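You operate a simulated robot arm through the tools that you are given. There is no shell and no other tool.

Carry out the task below with a simulated robot arm. There is one attempt and no reset: what you move stays moved.

Task
Set both panel knobs from the Batch 75 card, then start extractor and drum.
Fine: the extractor first, with the panel's green buttons.

The check looks at the end state, three seconds after you hand in, the way a careful person would. Anything else that was tipped, shoved, dropped, spilled or broken makes it a failure.

Robot
A 7-joint arm with a two-finger gripper, fixed in place. Base frame: the origin is at the foot of the arm, x ahead of it, y to its left, z up. Lengths are in cm, angles in degrees, forces in N, time in s.
With the tool pointing down near the work surface it reaches from about 40 to 68 cm from the base axis. Its first joint turns from -143.0 to 143.0 degrees. Payload 1.47 kg.
Tool frame: the origin (TCP) lies between the finger pads and is the grasp point; the fingertips stand 1.6 cm ahead of it; z points along the fingers, y is the line along which they close. Largest opening 8.7 cm; the body of the gripper starts 5.5 cm behind the TCP.
Orientation is that of the tool frame in the base frame, as a unit quaternion [x, y, z, w]. With the fingers straight down and closing along the base's y, the tool's x points along the base's -x, its y along +y and its z along -z.

Tools
- The arm moves only by the tool step_arm. Its argument "targets" is one flat list of numbers, 7 for each row, row after row: the shift along the tool's x, y, z in units of 30 mm (1.0 is 30 mm), then the turn, a rotation vector about the tool's x, y, z in units of 5 degrees (1.0 is 5 degrees), then the finger opening in cm, from 0 to 8.7. In form: [tx, ty, tz, wx, wy, wz, claw, tx, ty, tz, wx, wy, wz, claw, ...]. A call has 1 to 20 rows; each row shifts and turns the commanded pose from where the row before left it, along the tool's axes as they then stand. A call with a number of a shift or a turn outside -1 to 1 is refused whole. Each row takes 0.2 s and may step no farther than 5 cm and 8.6 degrees from the row before; otherwise, or with a gripper value out of range, the whole call is refused. Where a pose cannot be reached the arm comes as near as it can. A force on the tool above 40 N (or 10 N above the force at the start of the call, whichever is more), or a blocked arm, ends the call early, and 0.2 s more pass. Each finger travels about 4.5 cm/s and halts on what it meets, pressing with about 28 N; the grip force reading is that of the motor and also rises with nothing between the fingers. The clock runs only during rows and for 0.2 s after the last one: add rows that do not move to give the fingers time. It gives the time, the measured TCP pose, the force on the tool (base axes), the opening and the grip force at its end, in the units of the frame above (readings bear some noise), with the torque about the TCP (base axes, N m) and any sound that the robot's microphone picked up.
- Cameras (640 x 400 px; columns grow to the right, rows downward): "scene" is fixed at [22.07, -63.92, 168.93]; the picture's right is [0.96, -0.28, 0.00], its down [-0.15, -0.50, -0.85] and it looks along [0.24, 0.82, -0.53] (base axes); focal length 338 px, centre (320, 200). "wrist" rides on the gripper at [7.3, 1.2, -9] in the tool frame; the picture's right is [-0.16, 0.99, 0.00], its down [-0.72, -0.12, -0.68] and it looks along [-0.67, -0.11, 0.73] (tool axes); focal length 247 px, centre (320, 200).
- grab_frame(camera): a new picture of that camera. It takes no simulated time.
- slide_trunk(by): slides the trunk up (or, below 0, down) by that many cm; the arm rides with it, the base frame stays. It gives what a move gives, with no picture.
- probe_pixels(camera, pixels): for up to 12 pixels [column, row] of the newest picture of that camera ("zoom" is the newest enlarged one), the place [x, y, z] in the base frame of the surface seen there, good to about 0.2 cm, but the place of the scene camera against the robot may be out by one fixed shift of up to 1.8 cm in any direction. It takes no simulated time.
- enlarge(camera, box): a new picture of the part [left, top, right, bottom] of that camera's present view, enlarged. It takes no simulated time.
- finish_job(): hands the job in; it is judged then, once.

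Open the gripper and draw the arm clear of the work before you hand the job in, unless the task says otherwise.

The tools are called after "Emit:" as name(argument=value, ...) on one line, values as JSON. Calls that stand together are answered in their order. step_arm: Moves the arm, as the interface text tells. Its arguments: {"type":"object","properties":{"targets":{"type":"array","items":{"type":"number"}}},"required":["targets"]} The other tools are called the same way: slide_trunk (by) slides the trunk up or down; grab_frame (camera) takes a picture; probe_pixels (camera, pixels) gives the place of the surface under pixels of a picture; enlarge (camera, box) takes an enlarged picture of a part of a camera's view; finish_job () hands the job in.

At the start:

```text
clock: 0.0
ee_pos: [13.78, 47.88, 143.41]
tcp_rot: [0.0, 1.0, 0.0, 0.0]
contact_force: [-0.1, 0.3, 0.4]
ft_torque: [-0.01, 0.02, -0.02]
finger_gap: 8.7
gripper_force: 0.0
trunk travel left (down, up): [-100.0, 24.0]
```

scene: 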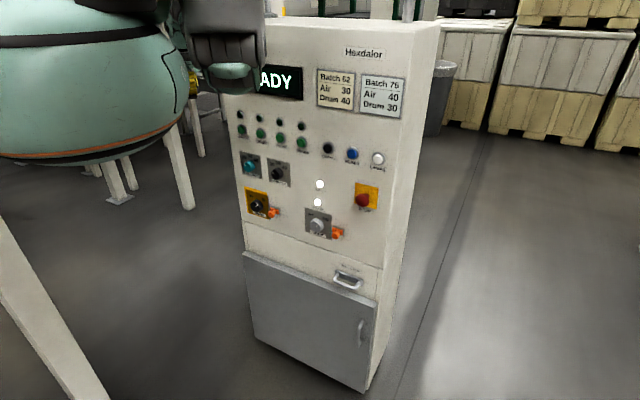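
wrist: 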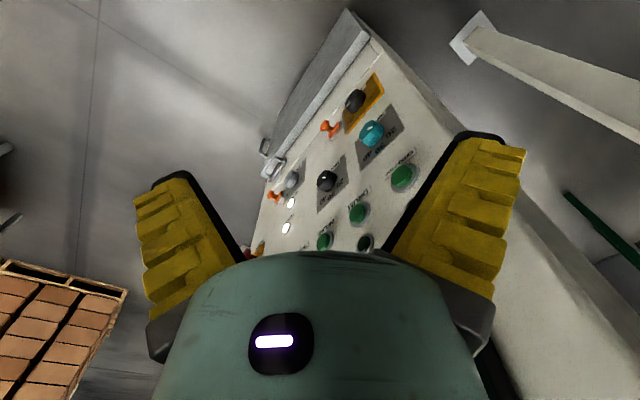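

The scene picture shows a panel with cards at (335,90) and (381,97), buttons, and several knobs. I enlarge the panel to read the labels.

Emit:
enlarge(camera="scene", box=[230, 100, 330, 162])

Emit:
enlarge(camera="scene", box=[300, 60, 410, 128])

Emit:
enlarge(camera="scene", box=[230, 145, 330, 245])

Emit:
enlarge(camera="scene", box=[295, 130, 395, 245])

```text
6.40 times, centred on (280, 131) of scene
```

zoom: 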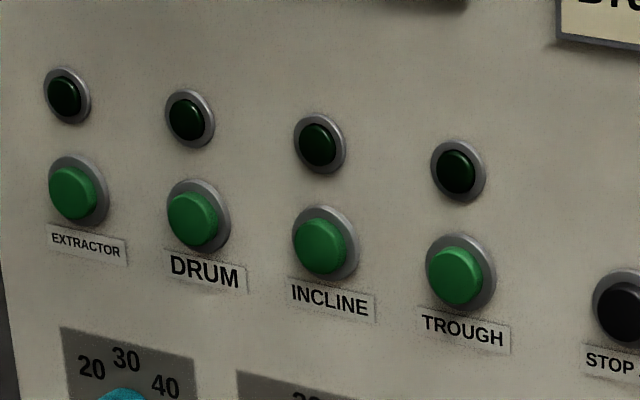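

```text
5.82 times, centred on (355, 94) of scene
```

zoom: 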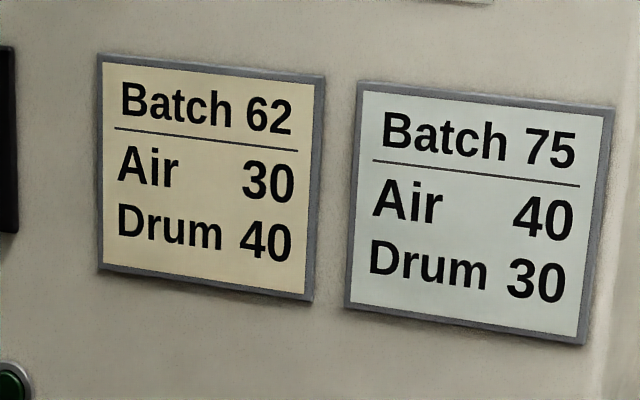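

```text
4.00 times, centred on (280, 195) of scene
```

zoom: 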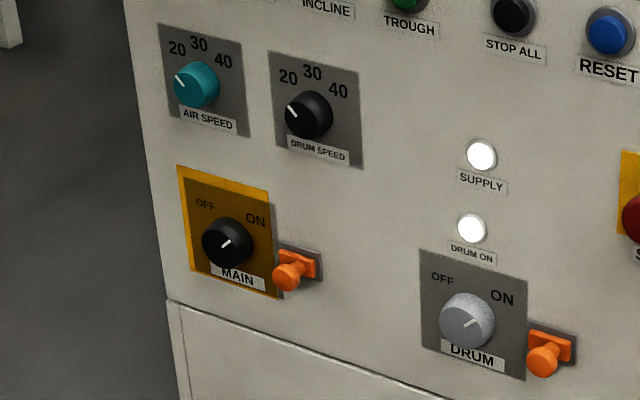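

```text
3.48 times, centred on (345, 188) of scene
```

zoom: 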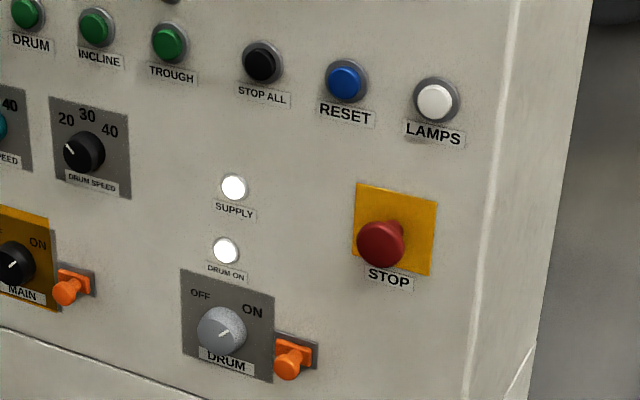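

Batch 75 asks for Air 40 and Drum 30; both knobs are now near 20. I probe the panel plane and the buttons and knobs in the scene view.

Emit:
grab_frame(camera="scene")

Emit:
enlarge(camera="scene", box=[230, 110, 310, 190])

Emit:
probe_pixels(camera="scene", pixels=[[241, 131], [260, 133], [250, 165], [277, 173], [300, 60], [410, 70], [255, 228], [385, 240], [320, 160], [350, 170], [350, 230], [230, 60]])

```text
taken
```

scene: 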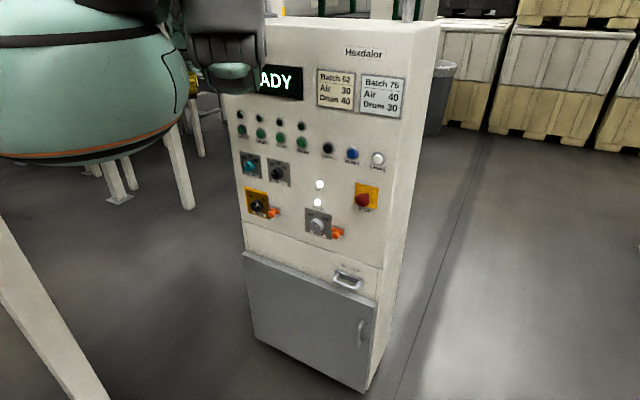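

```text
5.00 times, centred on (270, 150) of scene
```

zoom: 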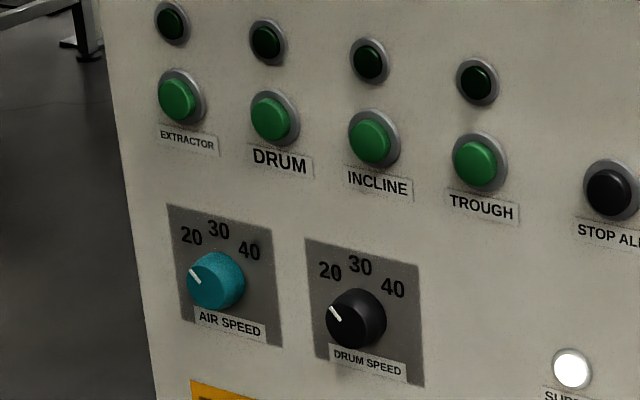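

```text
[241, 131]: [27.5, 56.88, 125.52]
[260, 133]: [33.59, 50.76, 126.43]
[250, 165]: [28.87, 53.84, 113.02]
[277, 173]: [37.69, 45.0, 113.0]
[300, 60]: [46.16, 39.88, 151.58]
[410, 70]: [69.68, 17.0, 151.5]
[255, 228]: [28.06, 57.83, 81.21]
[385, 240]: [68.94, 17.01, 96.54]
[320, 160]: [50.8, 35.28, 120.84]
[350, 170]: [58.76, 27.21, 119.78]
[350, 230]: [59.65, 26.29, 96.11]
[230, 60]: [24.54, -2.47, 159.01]
```

The wrist picture also shows the panel (teal knob at (371,133), black knob (327,181), green buttons (404,177), (358,212)); I take a fresh one and probe it, as that camera has no fixed shift.

Emit:
grab_frame(camera="wrist")

Emit:
enlarge(camera="wrist", box=[260, 70, 440, 260])

Emit:
probe_pixels(camera="wrist", pixels=[[404, 177], [358, 212], [371, 133], [327, 181], [355, 100], [432, 150], [390, 80], [300, 215], [345, 193], [385, 205]])

```text
taken
```

wrist: 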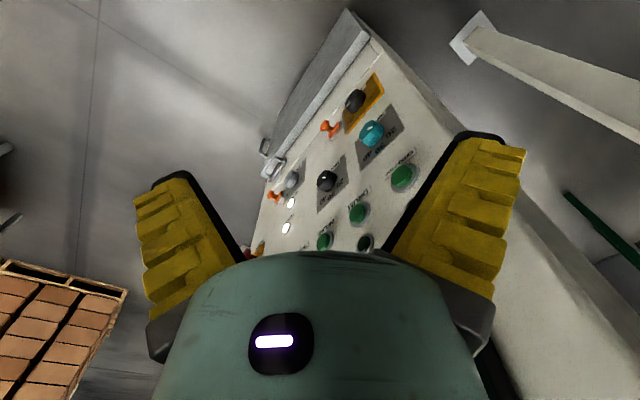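

```text
2.11 times, centred on (350, 165) of wrist
```

zoom: 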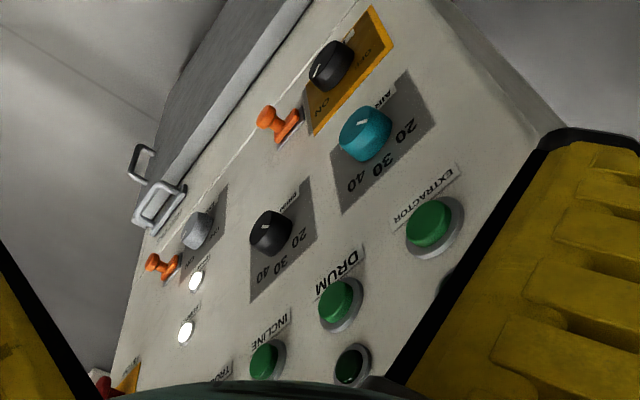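

```text
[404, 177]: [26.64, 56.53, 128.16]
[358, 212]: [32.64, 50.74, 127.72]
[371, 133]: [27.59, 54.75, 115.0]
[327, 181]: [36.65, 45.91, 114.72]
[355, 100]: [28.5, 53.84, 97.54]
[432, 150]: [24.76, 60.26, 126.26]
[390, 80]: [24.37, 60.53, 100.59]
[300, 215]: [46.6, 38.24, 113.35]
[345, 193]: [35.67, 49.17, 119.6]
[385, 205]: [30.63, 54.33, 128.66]
```

The wrist probes put the panel face at (x+y)/√2 ≈ 60.0, facing exactly 45°, with 16 cm of clearance from the tool. I yaw the tool 45° first so that it pitches straight toward the panel.

Emit:
step_arm(targets=[0, 0, 0, 0, 0, -1, 8.7, 0, 0, 0, 0, 0, -1, 8.7, 0, 0, 0, 0, 0, -1, 8.7, 0, 0, 0, 0, 0, -1, 8.7, 0, 0, 0, 0, 0, -1, 8.7, 0, 0, 0, 0, 0, -1, 8.7, 0, 0, 0, 0, 0, -1, 8.7, 0, 0, 0, 0, 0, -1, 8.7, 0, 0, 0, 0, 0, -1, 8.7])

```text
clock: 2.0
ee_pos: [13.87, 48.08, 143.58]
tcp_rot: [-0.384, 0.923, 0.001, -0.001]
contact_force: [-0.1, -0.6, 0.4]
ft_torque: [0.02, 0.02, -0.03]
finger_gap: 8.69
gripper_force: 0.0
trunk travel left (down, up): [-100.0, 24.0]
```

The yaw came out right (tool x now along (-0.7,-0.7)). Next I pitch by 45° and take a look.

Emit:
step_arm(targets=[0, 0, 0, 0, -1, 0, 8.7, 0, 0, 0, 0, -1, 0, 8.7, 0, 0, 0, 0, -1, 0, 8.7, 0, 0, 0, 0, -1, 0, 8.7, 0, 0, 0, 0, -1, 0, 8.7, 0, 0, 0, 0, -1, 0, 8.7, 0, 0, 0, 0, -1, 0, 8.7, 0, 0, 0, 0, -1, 0, 8.7, 0, 0, 0, 0, -1, 0, 8.7])

Emit:
grab_frame(camera="wrist")

Emit:
grab_frame(camera="scene")

```text
clock: 4.0
ee_pos: [12.95, 49.79, 143.62]
tcp_rot: [-0.353, 0.853, 0.146, 0.355]
contact_force: [0.2, 0.4, 0.1]
ft_torque: [-0.01, 0.02, 0.02]
finger_gap: 8.71
gripper_force: 0.1
out of reach, approached as far as the arm can: row 7, 8, 9
trunk travel left (down, up): [-100.0, 24.0]
```

```text
taken
```

wrist: 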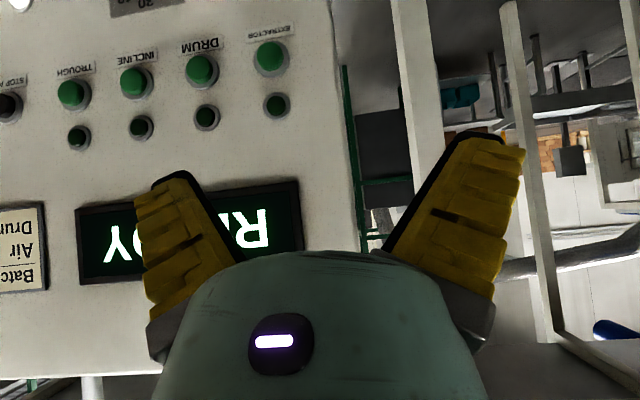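

```text
taken
```

scene: 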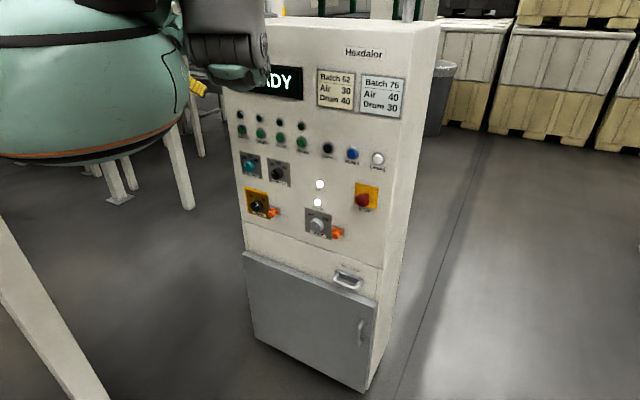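

The arm hit a limit near this pitch, so the position drifted slightly. Before lowering the trunk I probe the teal bulb and legs in the scene view to know what surrounds the arm.

Emit:
probe_pixels(camera="scene", pixels=[[60, 80], [120, 120], [170, 80], [180, 180], [120, 195], [220, 40], [195, 90], [40, 320], [100, 390], [60, 10], [220, 200], [20, 110]])

Emit:
probe_pixels(camera="wrist", pixels=[[270, 57], [200, 70], [135, 82], [275, 105], [235, 115], [335, 90], [420, 100], [460, 95], [530, 60], [560, 160], [370, 180], [130, 2]])

```text
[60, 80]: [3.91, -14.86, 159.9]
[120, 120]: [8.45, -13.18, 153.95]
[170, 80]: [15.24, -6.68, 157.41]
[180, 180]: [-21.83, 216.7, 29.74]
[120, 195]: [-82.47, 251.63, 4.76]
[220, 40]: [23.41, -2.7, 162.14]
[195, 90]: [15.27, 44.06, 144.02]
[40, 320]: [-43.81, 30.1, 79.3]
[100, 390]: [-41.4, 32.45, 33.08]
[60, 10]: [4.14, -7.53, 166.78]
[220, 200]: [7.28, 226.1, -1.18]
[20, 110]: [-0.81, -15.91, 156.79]
```

```text
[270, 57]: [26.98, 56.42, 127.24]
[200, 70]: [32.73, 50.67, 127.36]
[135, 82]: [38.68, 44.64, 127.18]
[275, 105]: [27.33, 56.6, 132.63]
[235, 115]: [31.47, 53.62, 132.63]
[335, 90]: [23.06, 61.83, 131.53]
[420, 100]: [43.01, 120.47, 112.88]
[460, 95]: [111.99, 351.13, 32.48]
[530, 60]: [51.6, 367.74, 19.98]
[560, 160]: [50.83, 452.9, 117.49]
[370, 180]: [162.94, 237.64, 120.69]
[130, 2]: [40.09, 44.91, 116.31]
```

The mint bulb near (5,-14,157) is the arm's own shoulder, so the arm sits too high to point forward at the panel. With d≈44 leaving 15 cm to the panel and nothing below, I slide the trunk down by 25.

Emit:
slide_trunk(by=-25)

Emit:
grab_frame(camera="scene")

```text
clock: 6.6
ee_pos: [12.97, 49.67, 118.7]
tcp_rot: [-0.353, 0.854, 0.145, 0.354]
contact_force: [-0.2, -0.2, 1.2]
ft_torque: [-0.03, 0.01, 0.0]
finger_gap: 8.71
gripper_force: 0.0
trunk travel left (down, up): [-75.0, 49.0]
```

```text
taken
```

scene: 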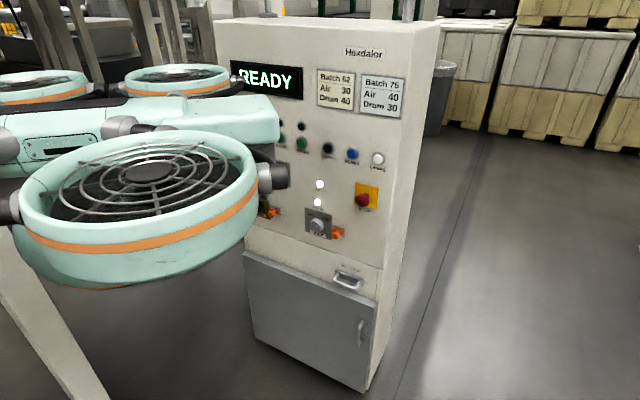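

The picture shows a body with ducted fans now in view at (150,180) and (180,80), close to the panel. I probe them to learn the clearance.

Emit:
probe_pixels(camera="scene", pixels=[[150, 172], [255, 160], [280, 175], [60, 230], [40, 210], [180, 78], [228, 78], [265, 115], [120, 105], [40, 85], [15, 145], [230, 225]])

Emit:
grab_frame(camera="wrist")

```text
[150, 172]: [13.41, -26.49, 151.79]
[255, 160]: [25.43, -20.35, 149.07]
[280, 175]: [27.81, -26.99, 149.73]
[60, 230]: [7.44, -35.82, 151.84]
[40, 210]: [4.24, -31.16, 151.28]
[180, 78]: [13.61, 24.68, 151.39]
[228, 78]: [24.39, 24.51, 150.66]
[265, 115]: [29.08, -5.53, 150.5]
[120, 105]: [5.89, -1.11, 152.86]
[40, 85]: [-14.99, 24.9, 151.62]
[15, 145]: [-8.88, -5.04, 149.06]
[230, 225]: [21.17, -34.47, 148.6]
```

```text
taken
```

wrist: 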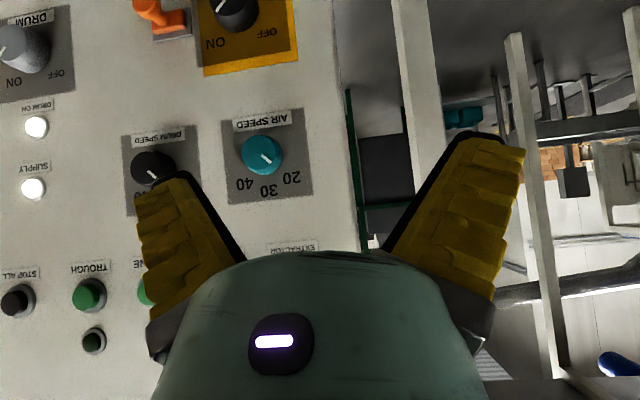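

The body carries four fans around (±13,±25), radius about 12, so it stays at d<40 and clear of the panel; the arm hangs beneath it. The drift showed the wrist was too close in, so I move the TCP outward 5 cm and 7 cm along the panel toward the air knob, then try pitching on.

Emit:
step_arm(targets=[-0.4, -0.78, 0.4, 0, 0, 0, 8.7, -0.4, -0.78, 0.4, 0, 0, 0, 8.7, -0.4, -0.78, 0.4, 0, 0, 0, 8.7, 0, 0, 0, 0, -1, 0, 8.7, 0, 0, 0, 0, -1, 0, 8.7, 0, 0, 0, 0, -1, 0, 8.7])

```text
clock: 8.0
ee_pos: [19.32, 53.61, 118.41]
tcp_rot: [-0.331, 0.8, 0.19, 0.464]
contact_force: [0.1, -0.6, -0.4]
ft_torque: [0.01, -0.04, -0.03]
finger_gap: 8.7
gripper_force: 0.0
out of reach, approached as far as the arm can: row 1, 2, 3, 4, 5
trunk travel left (down, up): [-75.0, 49.0]
```

The tool reached 60° pitch but was pushed outward to d=51.6, s=-24. I raise the trunk so the scene camera can see the arm's posture under the body and I can understand the limit.

Emit:
slide_trunk(by=45)

Emit:
grab_frame(camera="scene")

Emit:
grab_frame(camera="wrist")

```text
refused: 45 is not a number from -40 to 40
```

```text
taken
```

scene: 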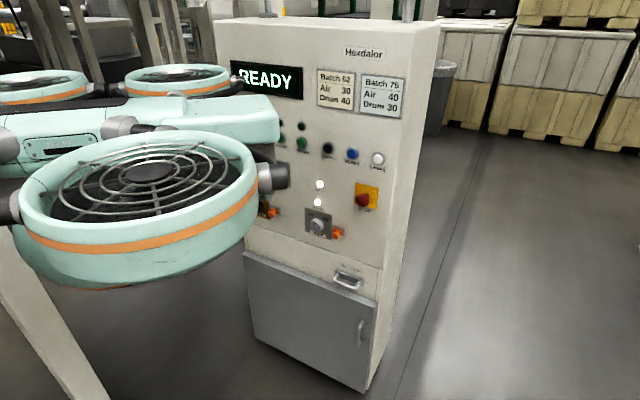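

```text
taken
```

wrist: 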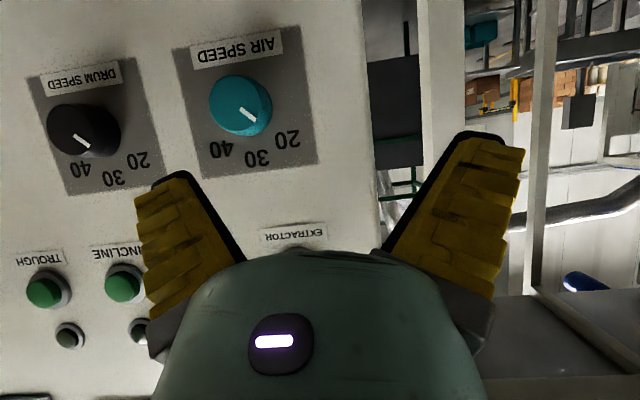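

The slide is limited to 40 at a time, so I raise by 40 to bring the arm below the body into the scene view.

Emit:
slide_trunk(by=40)

Emit:
grab_frame(camera="scene")

```text
clock: 11.8
ee_pos: [19.24, 53.54, 158.25]
tcp_rot: [-0.33, 0.801, 0.188, 0.463]
contact_force: [0.0, -0.2, 0.2]
ft_torque: [-0.01, 0.0, -0.04]
finger_gap: 8.7
gripper_force: 0.1
trunk travel left (down, up): [-115.0, 9.0]
```

```text
taken
```

scene: 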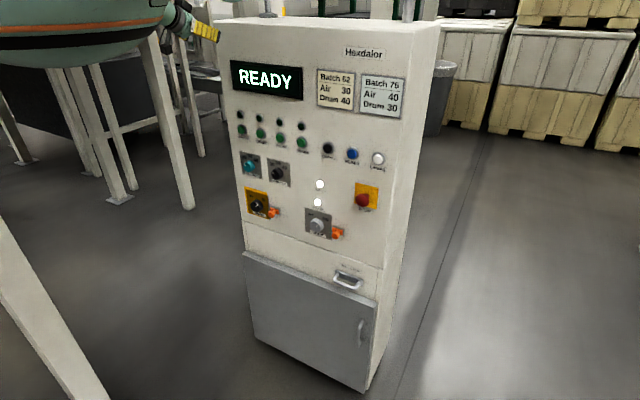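

I zoom on the hand at (195,25) to see how the arm runs to the body.

Emit:
enlarge(camera="scene", box=[100, 0, 240, 80])

```text
4.57 times, centred on (170, 40) of scene
```

zoom: 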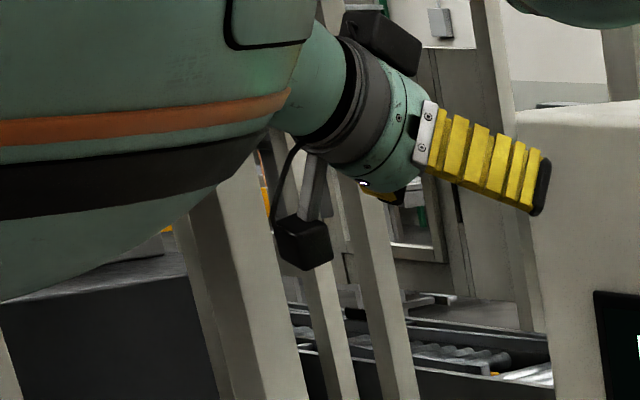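

The hand sits beside the body with the camera below it. I test whether lower relative to the body is easier: move the TCP straight down 18 cm (d stays 51, 8 cm off the panel).

Emit:
step_arm(targets=[0.866, 0, 0.5, 0, 0, 0, 8.7, 0.866, 0, 0.5, 0, 0, 0, 8.7, 0.866, 0, 0.5, 0, 0, 0, 8.7, 0.866, 0, 0.5, 0, 0, 0, 8.7, 0.866, 0, 0.5, 0, 0, 0, 8.7, 0.866, 0, 0.5, 0, 0, 0, 8.7])

Emit:
grab_frame(camera="scene")

```text
clock: 13.2
ee_pos: [19.48, 53.4, 140.28]
tcp_rot: [-0.33, 0.8, 0.189, 0.463]
contact_force: [0.1, 0.2, 0.4]
ft_torque: [-0.02, 0.01, -0.01]
finger_gap: 8.67
gripper_force: 0.0
trunk travel left (down, up): [-115.0, 9.0]
```

```text
taken
```

scene: 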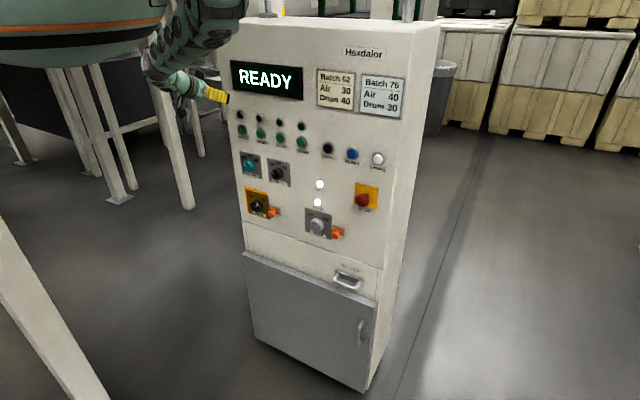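

Lower is reachable with no limit. Now I shift 5 cm along the panel toward +s and pitch the remaining 30°.

Emit:
step_arm(targets=[0, -0.8, 0, 0, 0, 0, 8.7, 0, -0.8, 0, 0, 0, 0, 8.7, 0, 0, 0, 0, -1, 0, 8.7, 0, 0, 0, 0, -1, 0, 8.7, 0, 0, 0, 0, -1, 0, 8.7, 0, 0, 0, 0, -1, 0, 8.7, 0, 0, 0, 0, -1, 0, 8.7, 0, 0, 0, 0, -1, 0, 8.7])

Emit:
grab_frame(camera="scene")

Emit:
grab_frame(camera="wrist")

```text
clock: 15.0
ee_pos: [23.25, 49.44, 141.21]
tcp_rot: [-0.271, 0.653, 0.27, 0.654]
contact_force: [0.7, 0.3, 0.4]
ft_torque: [-0.01, -0.05, 0.01]
finger_gap: 8.69
gripper_force: 0.0
out of reach, approached as far as the arm can: row 8
trunk travel left (down, up): [-115.0, 9.0]
```

```text
taken
```

scene: 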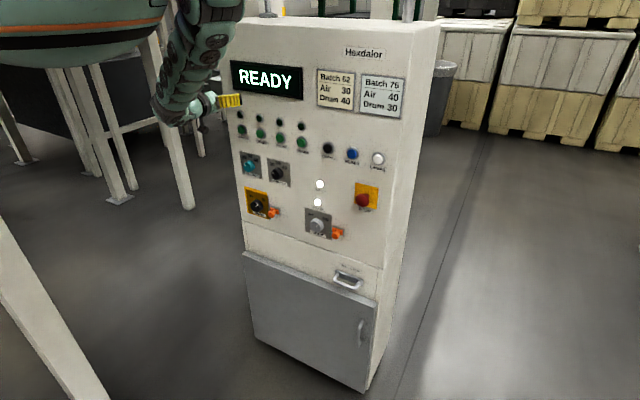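

```text
taken
```

wrist: 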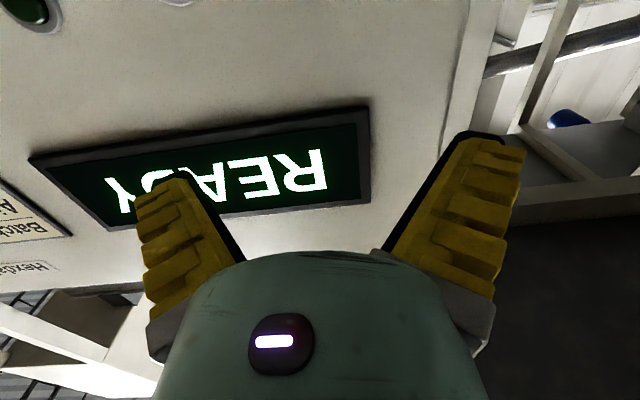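

The tool is now horizontal (q matches), at d=51.4, s=-18.5, 141 high, with fingertips about 7 cm from the panel. I slide the trunk down 31 so the wrist camera sees the two knobs at z≈114.

Emit:
slide_trunk(by=-31)

Emit:
grab_frame(camera="wrist")

Emit:
grab_frame(camera="scene")

```text
clock: 18.1
ee_pos: [23.28, 49.43, 110.14]
tcp_rot: [-0.27, 0.653, 0.269, 0.654]
contact_force: [0.0, -0.3, -0.3]
ft_torque: [0.01, -0.02, 0.01]
finger_gap: 8.67
gripper_force: 0.2
trunk travel left (down, up): [-84.0, 40.0]
```

```text
taken
```

wrist: 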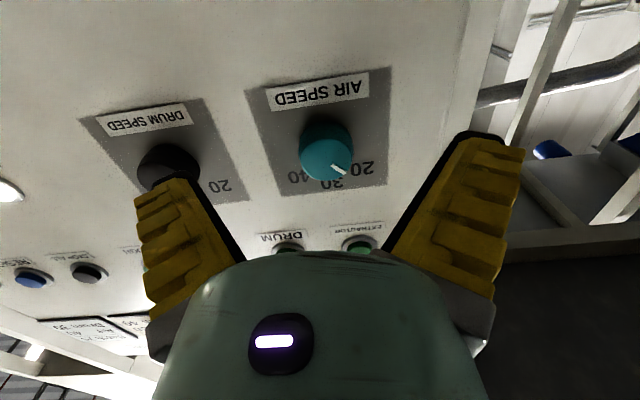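

```text
taken
```

scene: 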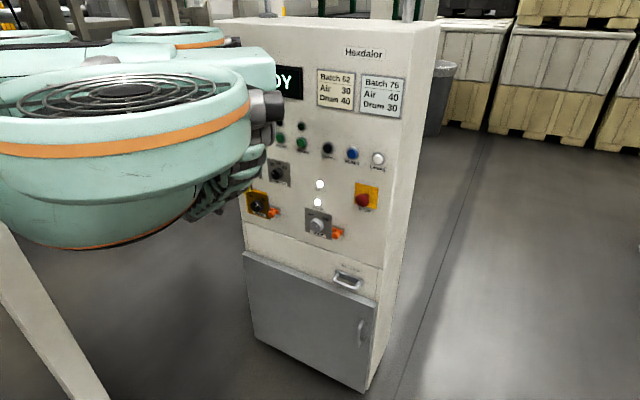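

The teal knob is seen at (327,150) in the wrist view and the scene camera is partly occluded. I enlarge the knob area.

Emit:
enlarge(camera="wrist", box=[235, 60, 405, 210])

Emit:
probe_pixels(camera="wrist", pixels=[[327, 160], [327, 120], [302, 150], [352, 150], [333, 165], [345, 174], [373, 168], [291, 176], [247, 91], [390, 67], [387, 184], [277, 195]])

```text
2.67 times, centred on (320, 135) of wrist
```

zoom: 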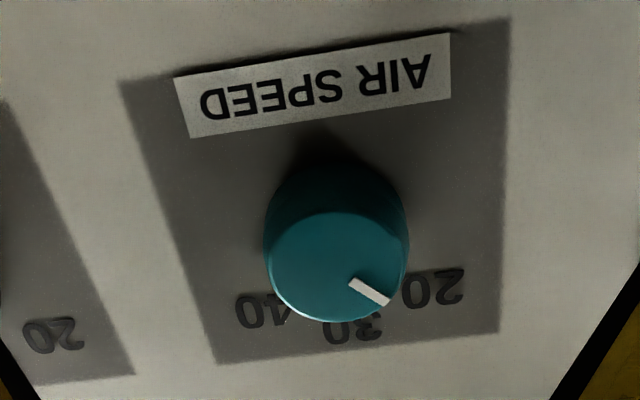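

```text
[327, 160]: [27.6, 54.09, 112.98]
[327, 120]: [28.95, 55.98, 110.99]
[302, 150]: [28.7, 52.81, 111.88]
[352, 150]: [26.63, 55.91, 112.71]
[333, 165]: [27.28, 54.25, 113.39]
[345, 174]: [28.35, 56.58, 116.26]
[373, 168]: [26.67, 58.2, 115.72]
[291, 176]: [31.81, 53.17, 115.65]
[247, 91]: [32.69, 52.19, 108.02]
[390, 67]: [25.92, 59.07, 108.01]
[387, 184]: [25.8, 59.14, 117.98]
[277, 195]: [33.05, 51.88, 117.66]
```

The knob plate is centred near s=-18.5, z=113 and the knob face centre near (27.6,54.1,113). I probe the white marker's ends and the labels in the zoom to get the angles.

Emit:
probe_pixels(camera="zoom", pixels=[[355, 285], [370, 293], [384, 300], [337, 217], [337, 266], [272, 262], [402, 262], [432, 288], [266, 310], [352, 330], [337, 312], [320, 170]])

```text
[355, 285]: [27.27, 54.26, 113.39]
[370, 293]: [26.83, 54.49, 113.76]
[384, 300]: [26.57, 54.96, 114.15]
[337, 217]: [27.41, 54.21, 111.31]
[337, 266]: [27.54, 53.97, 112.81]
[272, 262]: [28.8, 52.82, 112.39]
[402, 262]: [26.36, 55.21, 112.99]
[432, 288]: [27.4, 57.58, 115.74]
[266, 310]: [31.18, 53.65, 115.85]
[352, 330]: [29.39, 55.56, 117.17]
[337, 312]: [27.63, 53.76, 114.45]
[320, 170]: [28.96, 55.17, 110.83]
```

Marker lies at about -50° (20), with "40" mirrored on the right, knob axis at s≈-18.6, z≈112.9, face at d≈57.7, diameter about 4. I raise the trunk 2.8 to match height and then pre-turn the tool about its axis by -45° while still clear.

Emit:
slide_trunk(by=2.8)

Emit:
step_arm(targets=[0, 0, 0, 0, 0, -1, 7, 0, 0, 0, 0, 0, -1, 7, 0, 0, 0, 0, 0, -1, 7, 0, 0, 0, 0, 0, -1, 7, 0, 0, 0, 0, 0, -1, 7, 0, 0, 0, 0, 0, -1, 7, 0, 0, 0, 0, 0, -1, 7, 0, 0, 0, 0, 0, -1, 7, 0, 0, 0, 0, 0, -1, 7])

Emit:
grab_frame(camera="wrist")

```text
clock: 18.8
ee_pos: [23.3, 49.47, 112.85]
tcp_rot: [-0.272, 0.653, 0.269, 0.654]
contact_force: [0.4, -0.3, 0.5]
ft_torque: [-0.01, -0.02, 0.02]
finger_gap: 8.71
gripper_force: 0.1
trunk travel left (down, up): [-86.8, 37.2]
```

```text
clock: 20.8
ee_pos: [23.22, 49.45, 113.05]
tcp_rot: [-0.499, 0.5, -0.003, 0.707]
contact_force: [0.1, 0.7, -0.3]
ft_torque: [-0.01, 0.03, 0.0]
finger_gap: 7.35
gripper_force: 2.7
trunk travel left (down, up): [-86.8, 37.2]
```

```text
taken
```

wrist: 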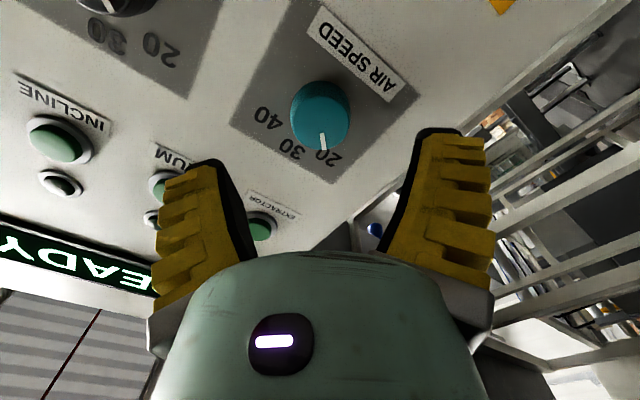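

No limit was met; in this view the marker (323,140) points at "20". I probe once more from this angle to refine the knob axis.

Emit:
enlarge(camera="wrist", box=[230, 50, 410, 190])

Emit:
enlarge(camera="scene", box=[225, 120, 330, 240])

```text
2.86 times, centred on (320, 120) of wrist
```

zoom: 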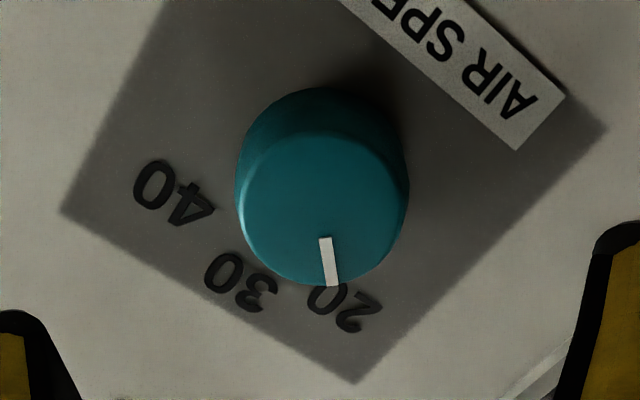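

```text
3.33 times, centred on (278, 180) of scene
```

zoom: 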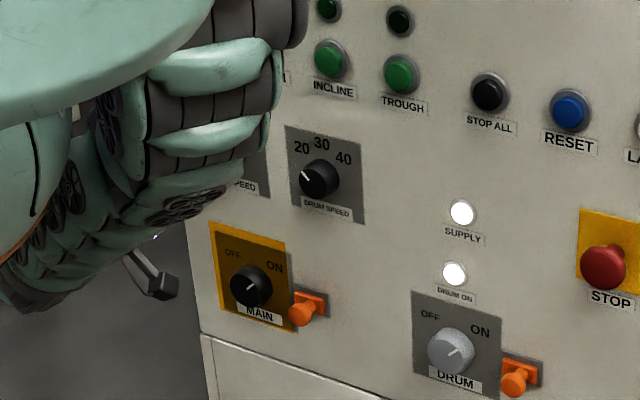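

I probe face centre, rim and label points in the wrist picture (face centre is about (321,123)).

Emit:
probe_pixels(camera="wrist", pixels=[[321, 123], [293, 120], [349, 120], [321, 98], [321, 148], [321, 134], [324, 148], [264, 117], [288, 148], [335, 154], [300, 167], [242, 124]])

```text
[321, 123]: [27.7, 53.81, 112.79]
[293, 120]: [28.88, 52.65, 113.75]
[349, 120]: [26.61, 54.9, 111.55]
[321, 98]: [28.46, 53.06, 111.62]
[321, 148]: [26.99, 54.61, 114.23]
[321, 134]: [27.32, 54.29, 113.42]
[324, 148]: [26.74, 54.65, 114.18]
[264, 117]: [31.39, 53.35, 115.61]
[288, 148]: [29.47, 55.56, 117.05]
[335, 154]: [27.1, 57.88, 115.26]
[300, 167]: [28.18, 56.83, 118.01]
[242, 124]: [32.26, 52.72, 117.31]
```

The refined axis is s=-18.45, z=112.8, marker at -45°, "30" at 0°, "40" at +45°. I centre on it and advance 6.2 cm (tips to d≈59.2, panel at 60.0) with fingers open to 7.

Emit:
step_arm(targets=[0.08, 0.035, 0.4, 0, 0, 0, 7, 0, 0, 0.6, 0, 0, 0, 7, 0, 0, 0.6, 0, 0, 0, 7, 0, 0, 0.46, 0, 0, 0, 7, 0, 0, 0, 0, 0, 0, 7])

Emit:
grab_frame(camera="wrist")

```text
clock: 22.0
ee_pos: [26.91, 51.91, 113.62]
tcp_rot: [-0.5, 0.499, -0.002, 0.708]
contact_force: [-0.8, -0.5, 0.7]
ft_torque: [-0.02, -0.01, 0.01]
finger_gap: 7.37
gripper_force: 2.6
out of reach, approached as far as the arm can: row 2, 3, 4
trunk travel left (down, up): [-86.8, 37.2]
```

```text
taken
```

wrist: 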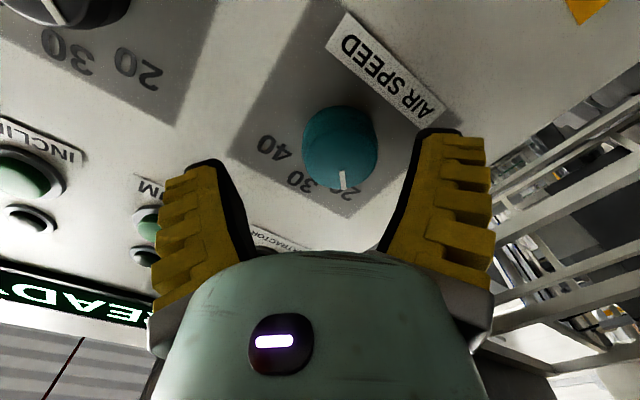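

The arm hit its outer reach here (d=55.7, drifting up and inward), as it hangs too low under the body. I back off 3 cm and raise the tool 10 cm with the arm, then will bring the trunk down 10.

Emit:
step_arm(targets=[0, 0, -0.7, 0, 0, 0, 7, 0, 0, -0.5, 0, 0, 0, 7, -0.59, -0.59, 0, 0, 0, 0, 7, -0.59, -0.59, 0, 0, 0, 0, 7, -0.59, -0.59, 0, 0, 0, 0, 7, -0.59, -0.59, 0, 0, 0, 0, 7])

```text
clock: 23.4
ee_pos: [24.44, 49.46, 123.64]
tcp_rot: [-0.501, 0.5, -0.003, 0.707]
contact_force: [-0.6, 0.3, 0.4]
ft_torque: [0.04, 0.03, 0.0]
finger_gap: 7.37
gripper_force: 2.2
trunk travel left (down, up): [-86.8, 37.2]
```

No limit now; TCP is at d=52.3, s=-17.7, z=123.6. I slide the trunk down 10.8 to bring it to the knob's height.

Emit:
slide_trunk(by=-10.8)

Emit:
grab_frame(camera="wrist")

```text
clock: 24.8
ee_pos: [24.27, 49.42, 112.82]
tcp_rot: [-0.5, 0.5, -0.002, 0.707]
contact_force: [-0.5, -0.3, 0.2]
ft_torque: [0.01, 0.0, 0.01]
finger_gap: 7.35
gripper_force: 2.5
trunk travel left (down, up): [-76.0, 48.0]
```

```text
taken
```

wrist: 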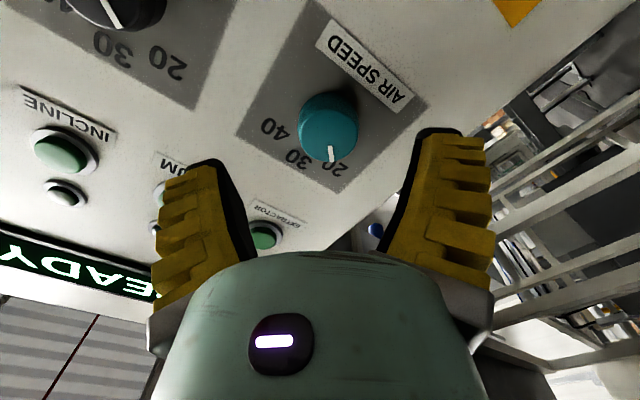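

Needed correction: s by -0.67, then advance 5.5 cm. I apply the lateral shift first and then go in.

Emit:
step_arm(targets=[-0.158, 0.158, 0, 0, 0, 0, 7, 0, 0, 0.6, 0, 0, 0, 7, 0, 0, 0.6, 0, 0, 0, 7, 0, 0, 0.6, 0, 0, 0, 7, 0, 0, 0, 0, 0, 0, 7])

Emit:
grab_frame(camera="wrist")

```text
clock: 26.0
ee_pos: [27.84, 53.72, 112.85]
tcp_rot: [-0.5, 0.5, -0.002, 0.707]
contact_force: [0.1, -0.5, -0.6]
ft_torque: [0.03, 0.01, 0.01]
finger_gap: 7.33
gripper_force: 2.1
trunk travel left (down, up): [-76.0, 48.0]
```

```text
taken
```

wrist: 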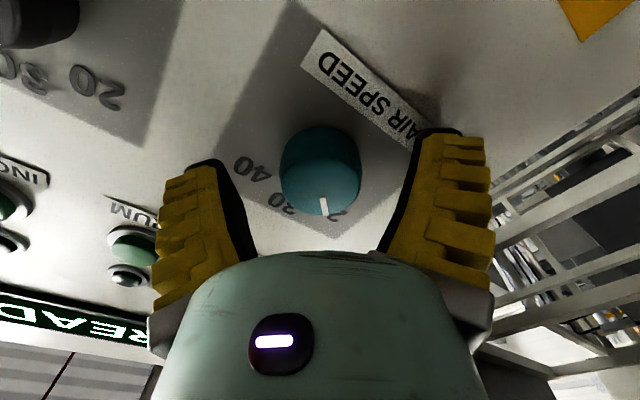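

TCP is at d=57.7, s=-18.3, z=112.85 with the knob between the fingers and no contact. I close on it.

Emit:
step_arm(targets=[-0.03, 0.03, 0, 0, 0, 0, 5, 0, 0, 0, 0, 0, 0, 4, 0, 0, 0, 0, 0, 0, 3, 0, 0, 0, 0, 0, 0, 2.5, 0, 0, 0, 0, 0, 0, 2.5])

Emit:
grab_frame(camera="wrist")

```text
clock: 27.2
ee_pos: [27.72, 53.74, 112.96]
tcp_rot: [-0.499, 0.499, -0.003, 0.708]
contact_force: [-1.4, -11.0, 6.1]
ft_torque: [0.38, -0.34, 0.35]
finger_gap: 3.23
gripper_force: 30.7
trunk travel left (down, up): [-76.0, 48.0]
```

```text
taken
```

wrist: 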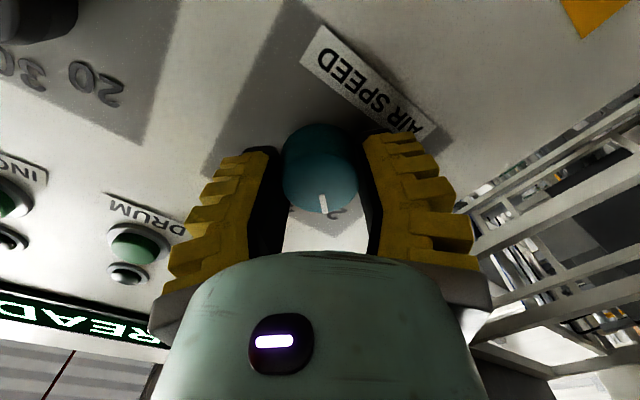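

The fingers hold the knob (gap 3.23, 31 N) with about 9 N side load; I relieve it slightly and turn clockwise 45° as a first half.

Emit:
step_arm(targets=[0, -0.03, 0, 0, 0, 0.5, 2.5, 0, 0, 0, 0, 0, 1, 2.5, 0, 0, 0, 0, 0, 1, 2.5, 0, 0, 0, 0, 0, 1, 2.5, 0, 0, 0, 0, 0, 1, 2.5, 0, 0, 0, 0, 0, 1, 2.5, 0, 0, 0, 0, 0, 1, 2.5, 0, 0, 0, 0, 0, 1, 2.5, 0, 0, 0, 0, 0, 1, 2.5, 0, 0, 0, 0, 0, 0.5, 2.5])

Emit:
grab_frame(camera="wrist")

```text
clock: 29.4
ee_pos: [27.51, 53.71, 112.89]
tcp_rot: [-0.27, 0.654, 0.269, 0.654]
contact_force: [-8.1, -3.7, 2.6]
ft_torque: [0.3, -0.28, 0.05]
finger_gap: 3.05
gripper_force: 29.9
trunk travel left (down, up): [-76.0, 48.0]
```

```text
taken
```

wrist: 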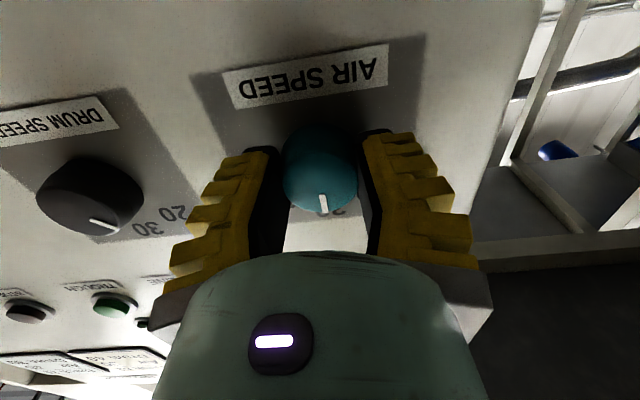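

The marker turned with the fingers and now points up at 30. I turn the remaining 45° to 40.

Emit:
step_arm(targets=[0, 0, 0, 0, 0, 0.5, 2.5, 0, 0, 0, 0, 0, 1, 2.5, 0, 0, 0, 0, 0, 1, 2.5, 0, 0, 0, 0, 0, 1, 2.5, 0, 0, 0, 0, 0, 1, 2.5, 0, 0, 0, 0, 0, 1, 2.5, 0, 0, 0, 0, 0, 1, 2.5, 0, 0, 0, 0, 0, 1, 2.5, 0, 0, 0, 0, 0, 1, 2.5, 0, 0, 0, 0, 0, 0.5, 2.5, 0, 0, 0, 0, 0, 0, 2.5])

Emit:
grab_frame(camera="wrist")

```text
clock: 31.8
ee_pos: [27.53, 53.8, 113.07]
tcp_rot: [0.0, 0.707, 0.499, 0.501]
contact_force: [-9.4, 0.7, 3.1]
ft_torque: [0.12, -0.13, -0.01]
finger_gap: 2.96
gripper_force: 29.9
trunk travel left (down, up): [-76.0, 48.0]
```

```text
taken
```

wrist: 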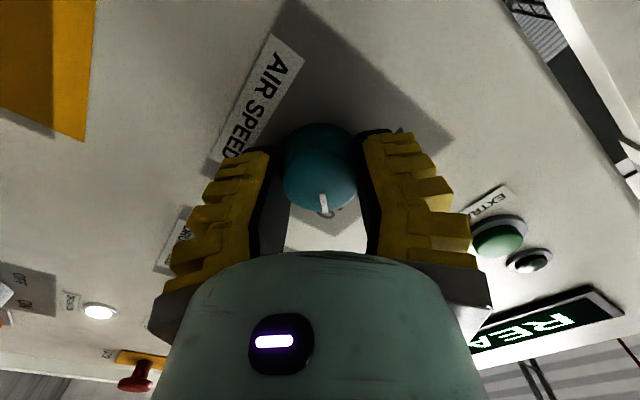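

The marker shows at the knob's outer edge toward 40, in line with the tool. I open the fingers and back straight off.

Emit:
step_arm(targets=[0, 0, 0, 0, 0, 0, 4, 0, 0, 0, 0, 0, 0, 6, 0, 0, 0, 0, 0, 0, 7, 0, 0, 0, 0, 0, 0, 7, 0, 0, -0.6, 0, 0, 0, 7, 0, 0, -0.6, 0, 0, 0, 7, 0, 0, -0.6, 0, 0, 0, 7])

Emit:
grab_frame(camera="wrist")

Emit:
enlarge(camera="wrist", box=[220, 50, 420, 200])

```text
clock: 33.4
ee_pos: [23.83, 49.97, 112.86]
tcp_rot: [0.001, 0.707, 0.498, 0.502]
contact_force: [0.8, -0.2, 0.5]
ft_torque: [-0.01, 0.0, -0.01]
finger_gap: 7.34
gripper_force: 2.8
trunk travel left (down, up): [-76.0, 48.0]
```

```text
taken
```

wrist: 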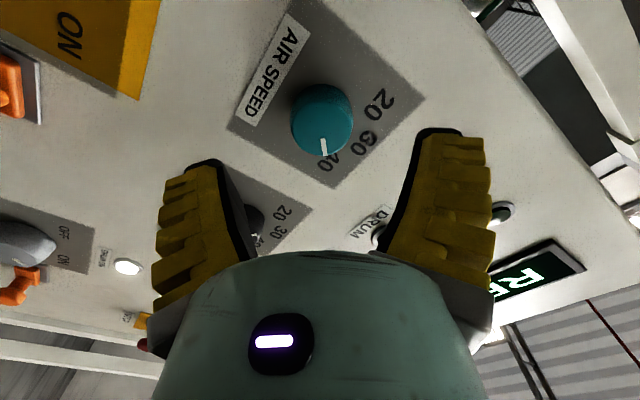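

```text
2.67 times, centred on (320, 125) of wrist
```

zoom: 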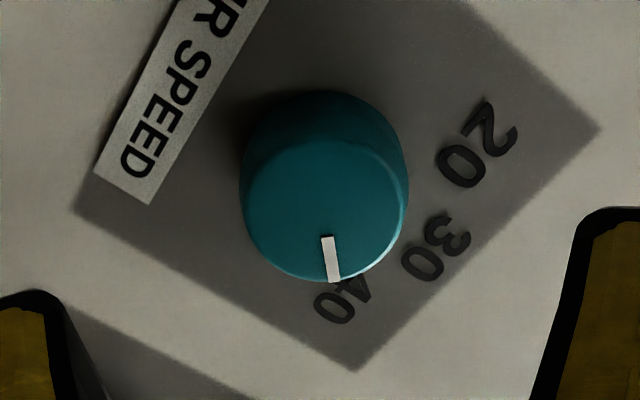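

The marker points at the "40" label; I probe its ends to verify the angle.

Emit:
probe_pixels(camera="zoom", pixels=[[328, 242], [334, 277], [324, 205], [245, 195], [404, 195], [324, 137], [324, 277], [343, 299], [436, 247], [478, 143]])

```text
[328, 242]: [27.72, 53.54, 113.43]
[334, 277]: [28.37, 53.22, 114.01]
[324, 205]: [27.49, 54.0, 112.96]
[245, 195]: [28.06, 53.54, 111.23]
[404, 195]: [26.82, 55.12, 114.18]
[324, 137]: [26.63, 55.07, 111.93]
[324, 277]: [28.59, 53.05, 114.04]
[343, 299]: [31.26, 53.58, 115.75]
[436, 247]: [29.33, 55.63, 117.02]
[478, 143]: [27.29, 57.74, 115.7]
```

The 90° turn matches the earlier view mirrored, so Air is at 40. Next I roll the tool back by 45° and shift 12.5 cm along the panel toward the drum-speed knob, staying 8 cm off.

Emit:
step_arm(targets=[0, 0, 0, 0, 0, -1, 7, 0, 0, 0, 0, 0, -1, 7, 0, 0, 0, 0, 0, -1, 7, 0, 0, 0, 0, 0, -1, 7, 0, 0, 0, 0, 0, -1, 7, 0, 0, 0, 0, 0, -1, 7, 0, 0, 0, 0, 0, -1, 7, 0, 0, 0, 0, 0, -1, 7, 0, 0, 0, 0, 0, -1, 7, 0, -0.83, 0, 0, 0, 0, 7, 0, -0.83, 0, 0, 0, 0, 7, 0, -0.83, 0, 0, 0, 0, 7, 0, -0.83, 0, 0, 0, 0, 7, 0, -0.83, 0, 0, 0, 0, 7])

Emit:
grab_frame(camera="wrist")

Emit:
grab_frame(camera="scene")

```text
clock: 36.4
ee_pos: [32.65, 41.19, 113.11]
tcp_rot: [-0.271, 0.653, 0.269, 0.654]
contact_force: [0.6, 0.0, -0.6]
ft_torque: [0.0, 0.01, -0.01]
finger_gap: 7.34
gripper_force: 2.5
trunk travel left (down, up): [-76.0, 48.0]
```

```text
taken
```

wrist: 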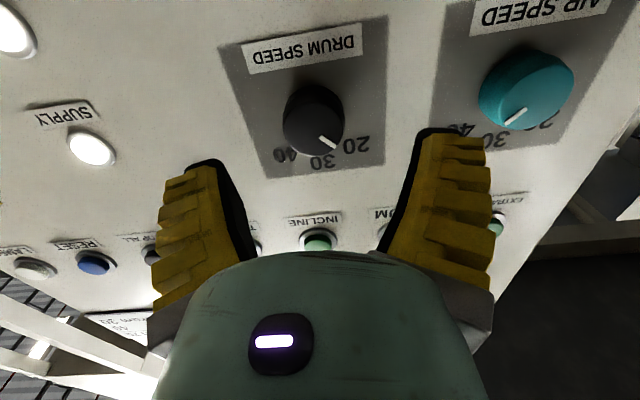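

```text
taken
```

scene: 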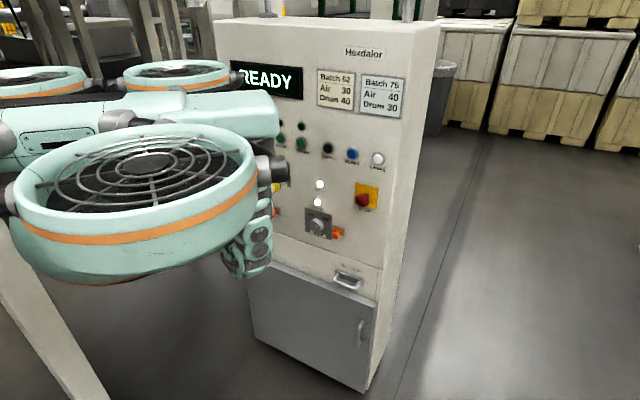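

The drum-speed knob is centred around (313,122) in the wrist view and Air's marker points to 40. I enlarge to pinpoint the drum knob.

Emit:
enlarge(camera="wrist", box=[220, 30, 420, 190])

```text
2.50 times, centred on (320, 110) of wrist
```

zoom: 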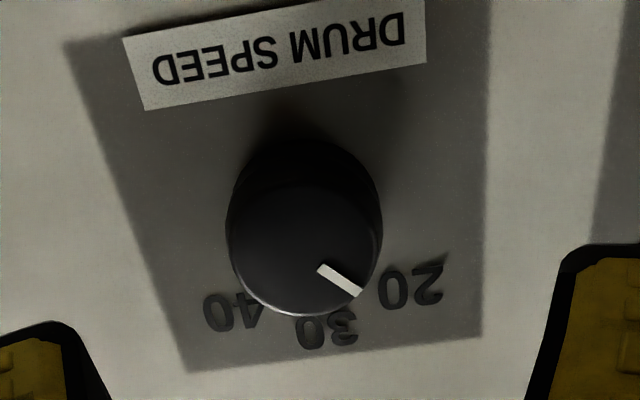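

I probe the drum knob's face centre (zoom (301,252)), rim, marker and labels.

Emit:
probe_pixels(camera="zoom", pixels=[[301, 252], [236, 245], [366, 245], [301, 196], [301, 308], [322, 270], [356, 291], [410, 288], [233, 312], [326, 330], [70, 45], [487, 10]])

```text
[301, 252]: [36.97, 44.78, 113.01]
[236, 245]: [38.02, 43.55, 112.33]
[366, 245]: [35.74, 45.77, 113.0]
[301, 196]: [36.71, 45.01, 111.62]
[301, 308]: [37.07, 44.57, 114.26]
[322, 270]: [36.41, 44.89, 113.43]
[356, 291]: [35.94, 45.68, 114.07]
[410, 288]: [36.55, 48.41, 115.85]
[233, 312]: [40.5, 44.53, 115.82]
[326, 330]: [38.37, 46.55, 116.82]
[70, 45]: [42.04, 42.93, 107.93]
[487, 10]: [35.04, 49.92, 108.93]
```

Drum knob axis is s≈-5.55, z≈112.9, face d≈57.8. I shift +0.5 along the panel, 0.2 down, and advance 5.4 cm.

Emit:
step_arm(targets=[0.067, -0.163, 0, 0, 0, 0, 7, 0, 0, 0.6, 0, 0, 0, 7, 0, 0, 0.6, 0, 0, 0, 7, 0, 0, 0.6, 0, 0, 0, 7, 0, 0, 0, 0, 0, 0, 7])

Emit:
grab_frame(camera="wrist")

```text
clock: 37.6
ee_pos: [36.79, 44.69, 112.82]
tcp_rot: [-0.27, 0.653, 0.269, 0.654]
contact_force: [-0.1, -0.3, -0.8]
ft_torque: [-0.02, -0.01, 0.02]
finger_gap: 7.36
gripper_force: 2.4
trunk travel left (down, up): [-76.0, 48.0]
```

```text
taken
```

wrist: 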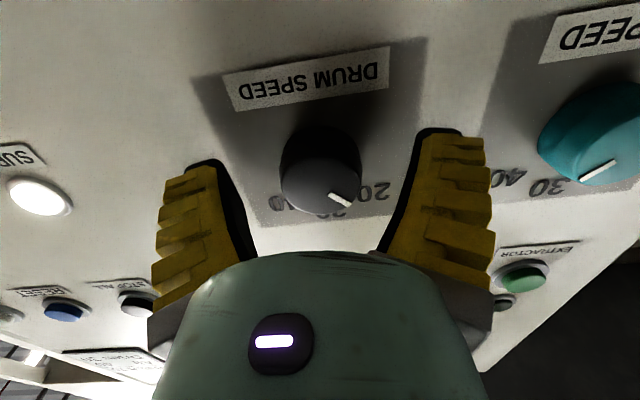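

The knob sits midway between the fingers with no contact. I close on it.

Emit:
step_arm(targets=[0, 0, 0, 0, 0, 0, 5, 0, 0, 0, 0, 0, 0, 4, 0, 0, 0, 0, 0, 0, 3, 0, 0, 0, 0, 0, 0, 2.5, 0, 0, 0, 0, 0, 0, 2.5])

Emit:
grab_frame(camera="wrist")

```text
clock: 38.8
ee_pos: [36.69, 44.58, 112.79]
tcp_rot: [-0.271, 0.653, 0.27, 0.654]
contact_force: [-4.6, -7.0, 2.5]
ft_torque: [0.52, -0.49, -0.03]
finger_gap: 3.29
gripper_force: 30.0
trunk travel left (down, up): [-76.0, 48.0]
```

```text
taken
```

wrist: 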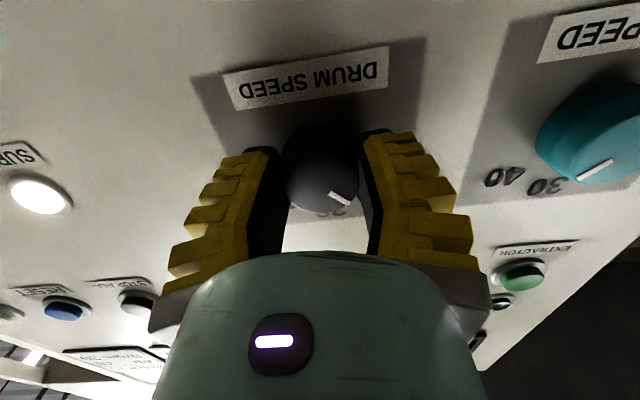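

The grip is firm (gap 3.29, 30 N). I turn the drum knob clockwise 45° to 30.

Emit:
step_arm(targets=[0, 0, 0, 0, 0, 0.5, 2.5, 0, 0, 0, 0, 0, 1, 2.5, 0, 0, 0, 0, 0, 1, 2.5, 0, 0, 0, 0, 0, 1, 2.5, 0, 0, 0, 0, 0, 1, 2.5, 0, 0, 0, 0, 0, 1, 2.5, 0, 0, 0, 0, 0, 1, 2.5, 0, 0, 0, 0, 0, 1, 2.5, 0, 0, 0, 0, 0, 1, 2.5, 0, 0, 0, 0, 0, 0.5, 2.5, 0, 0, 0, 0, 0, 0, 2.5])

Emit:
grab_frame(camera="wrist")

```text
clock: 41.2
ee_pos: [36.76, 44.66, 112.91]
tcp_rot: [0.001, 0.707, 0.499, 0.501]
contact_force: [-17.0, -9.3, 19.4]
ft_torque: [0.15, -0.2, 0.06]
finger_gap: 3.11
gripper_force: 29.5
trunk travel left (down, up): [-76.0, 48.0]
```

```text
taken
```

wrist: 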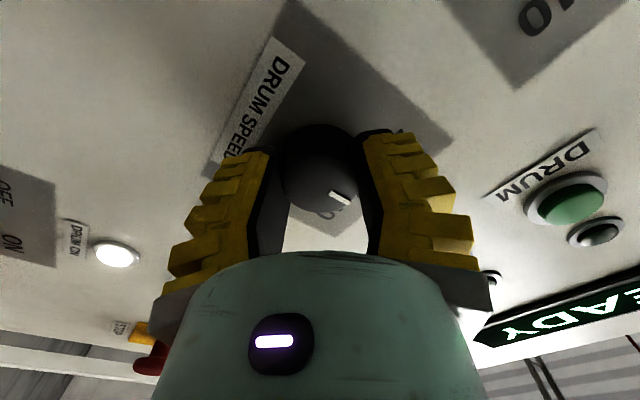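

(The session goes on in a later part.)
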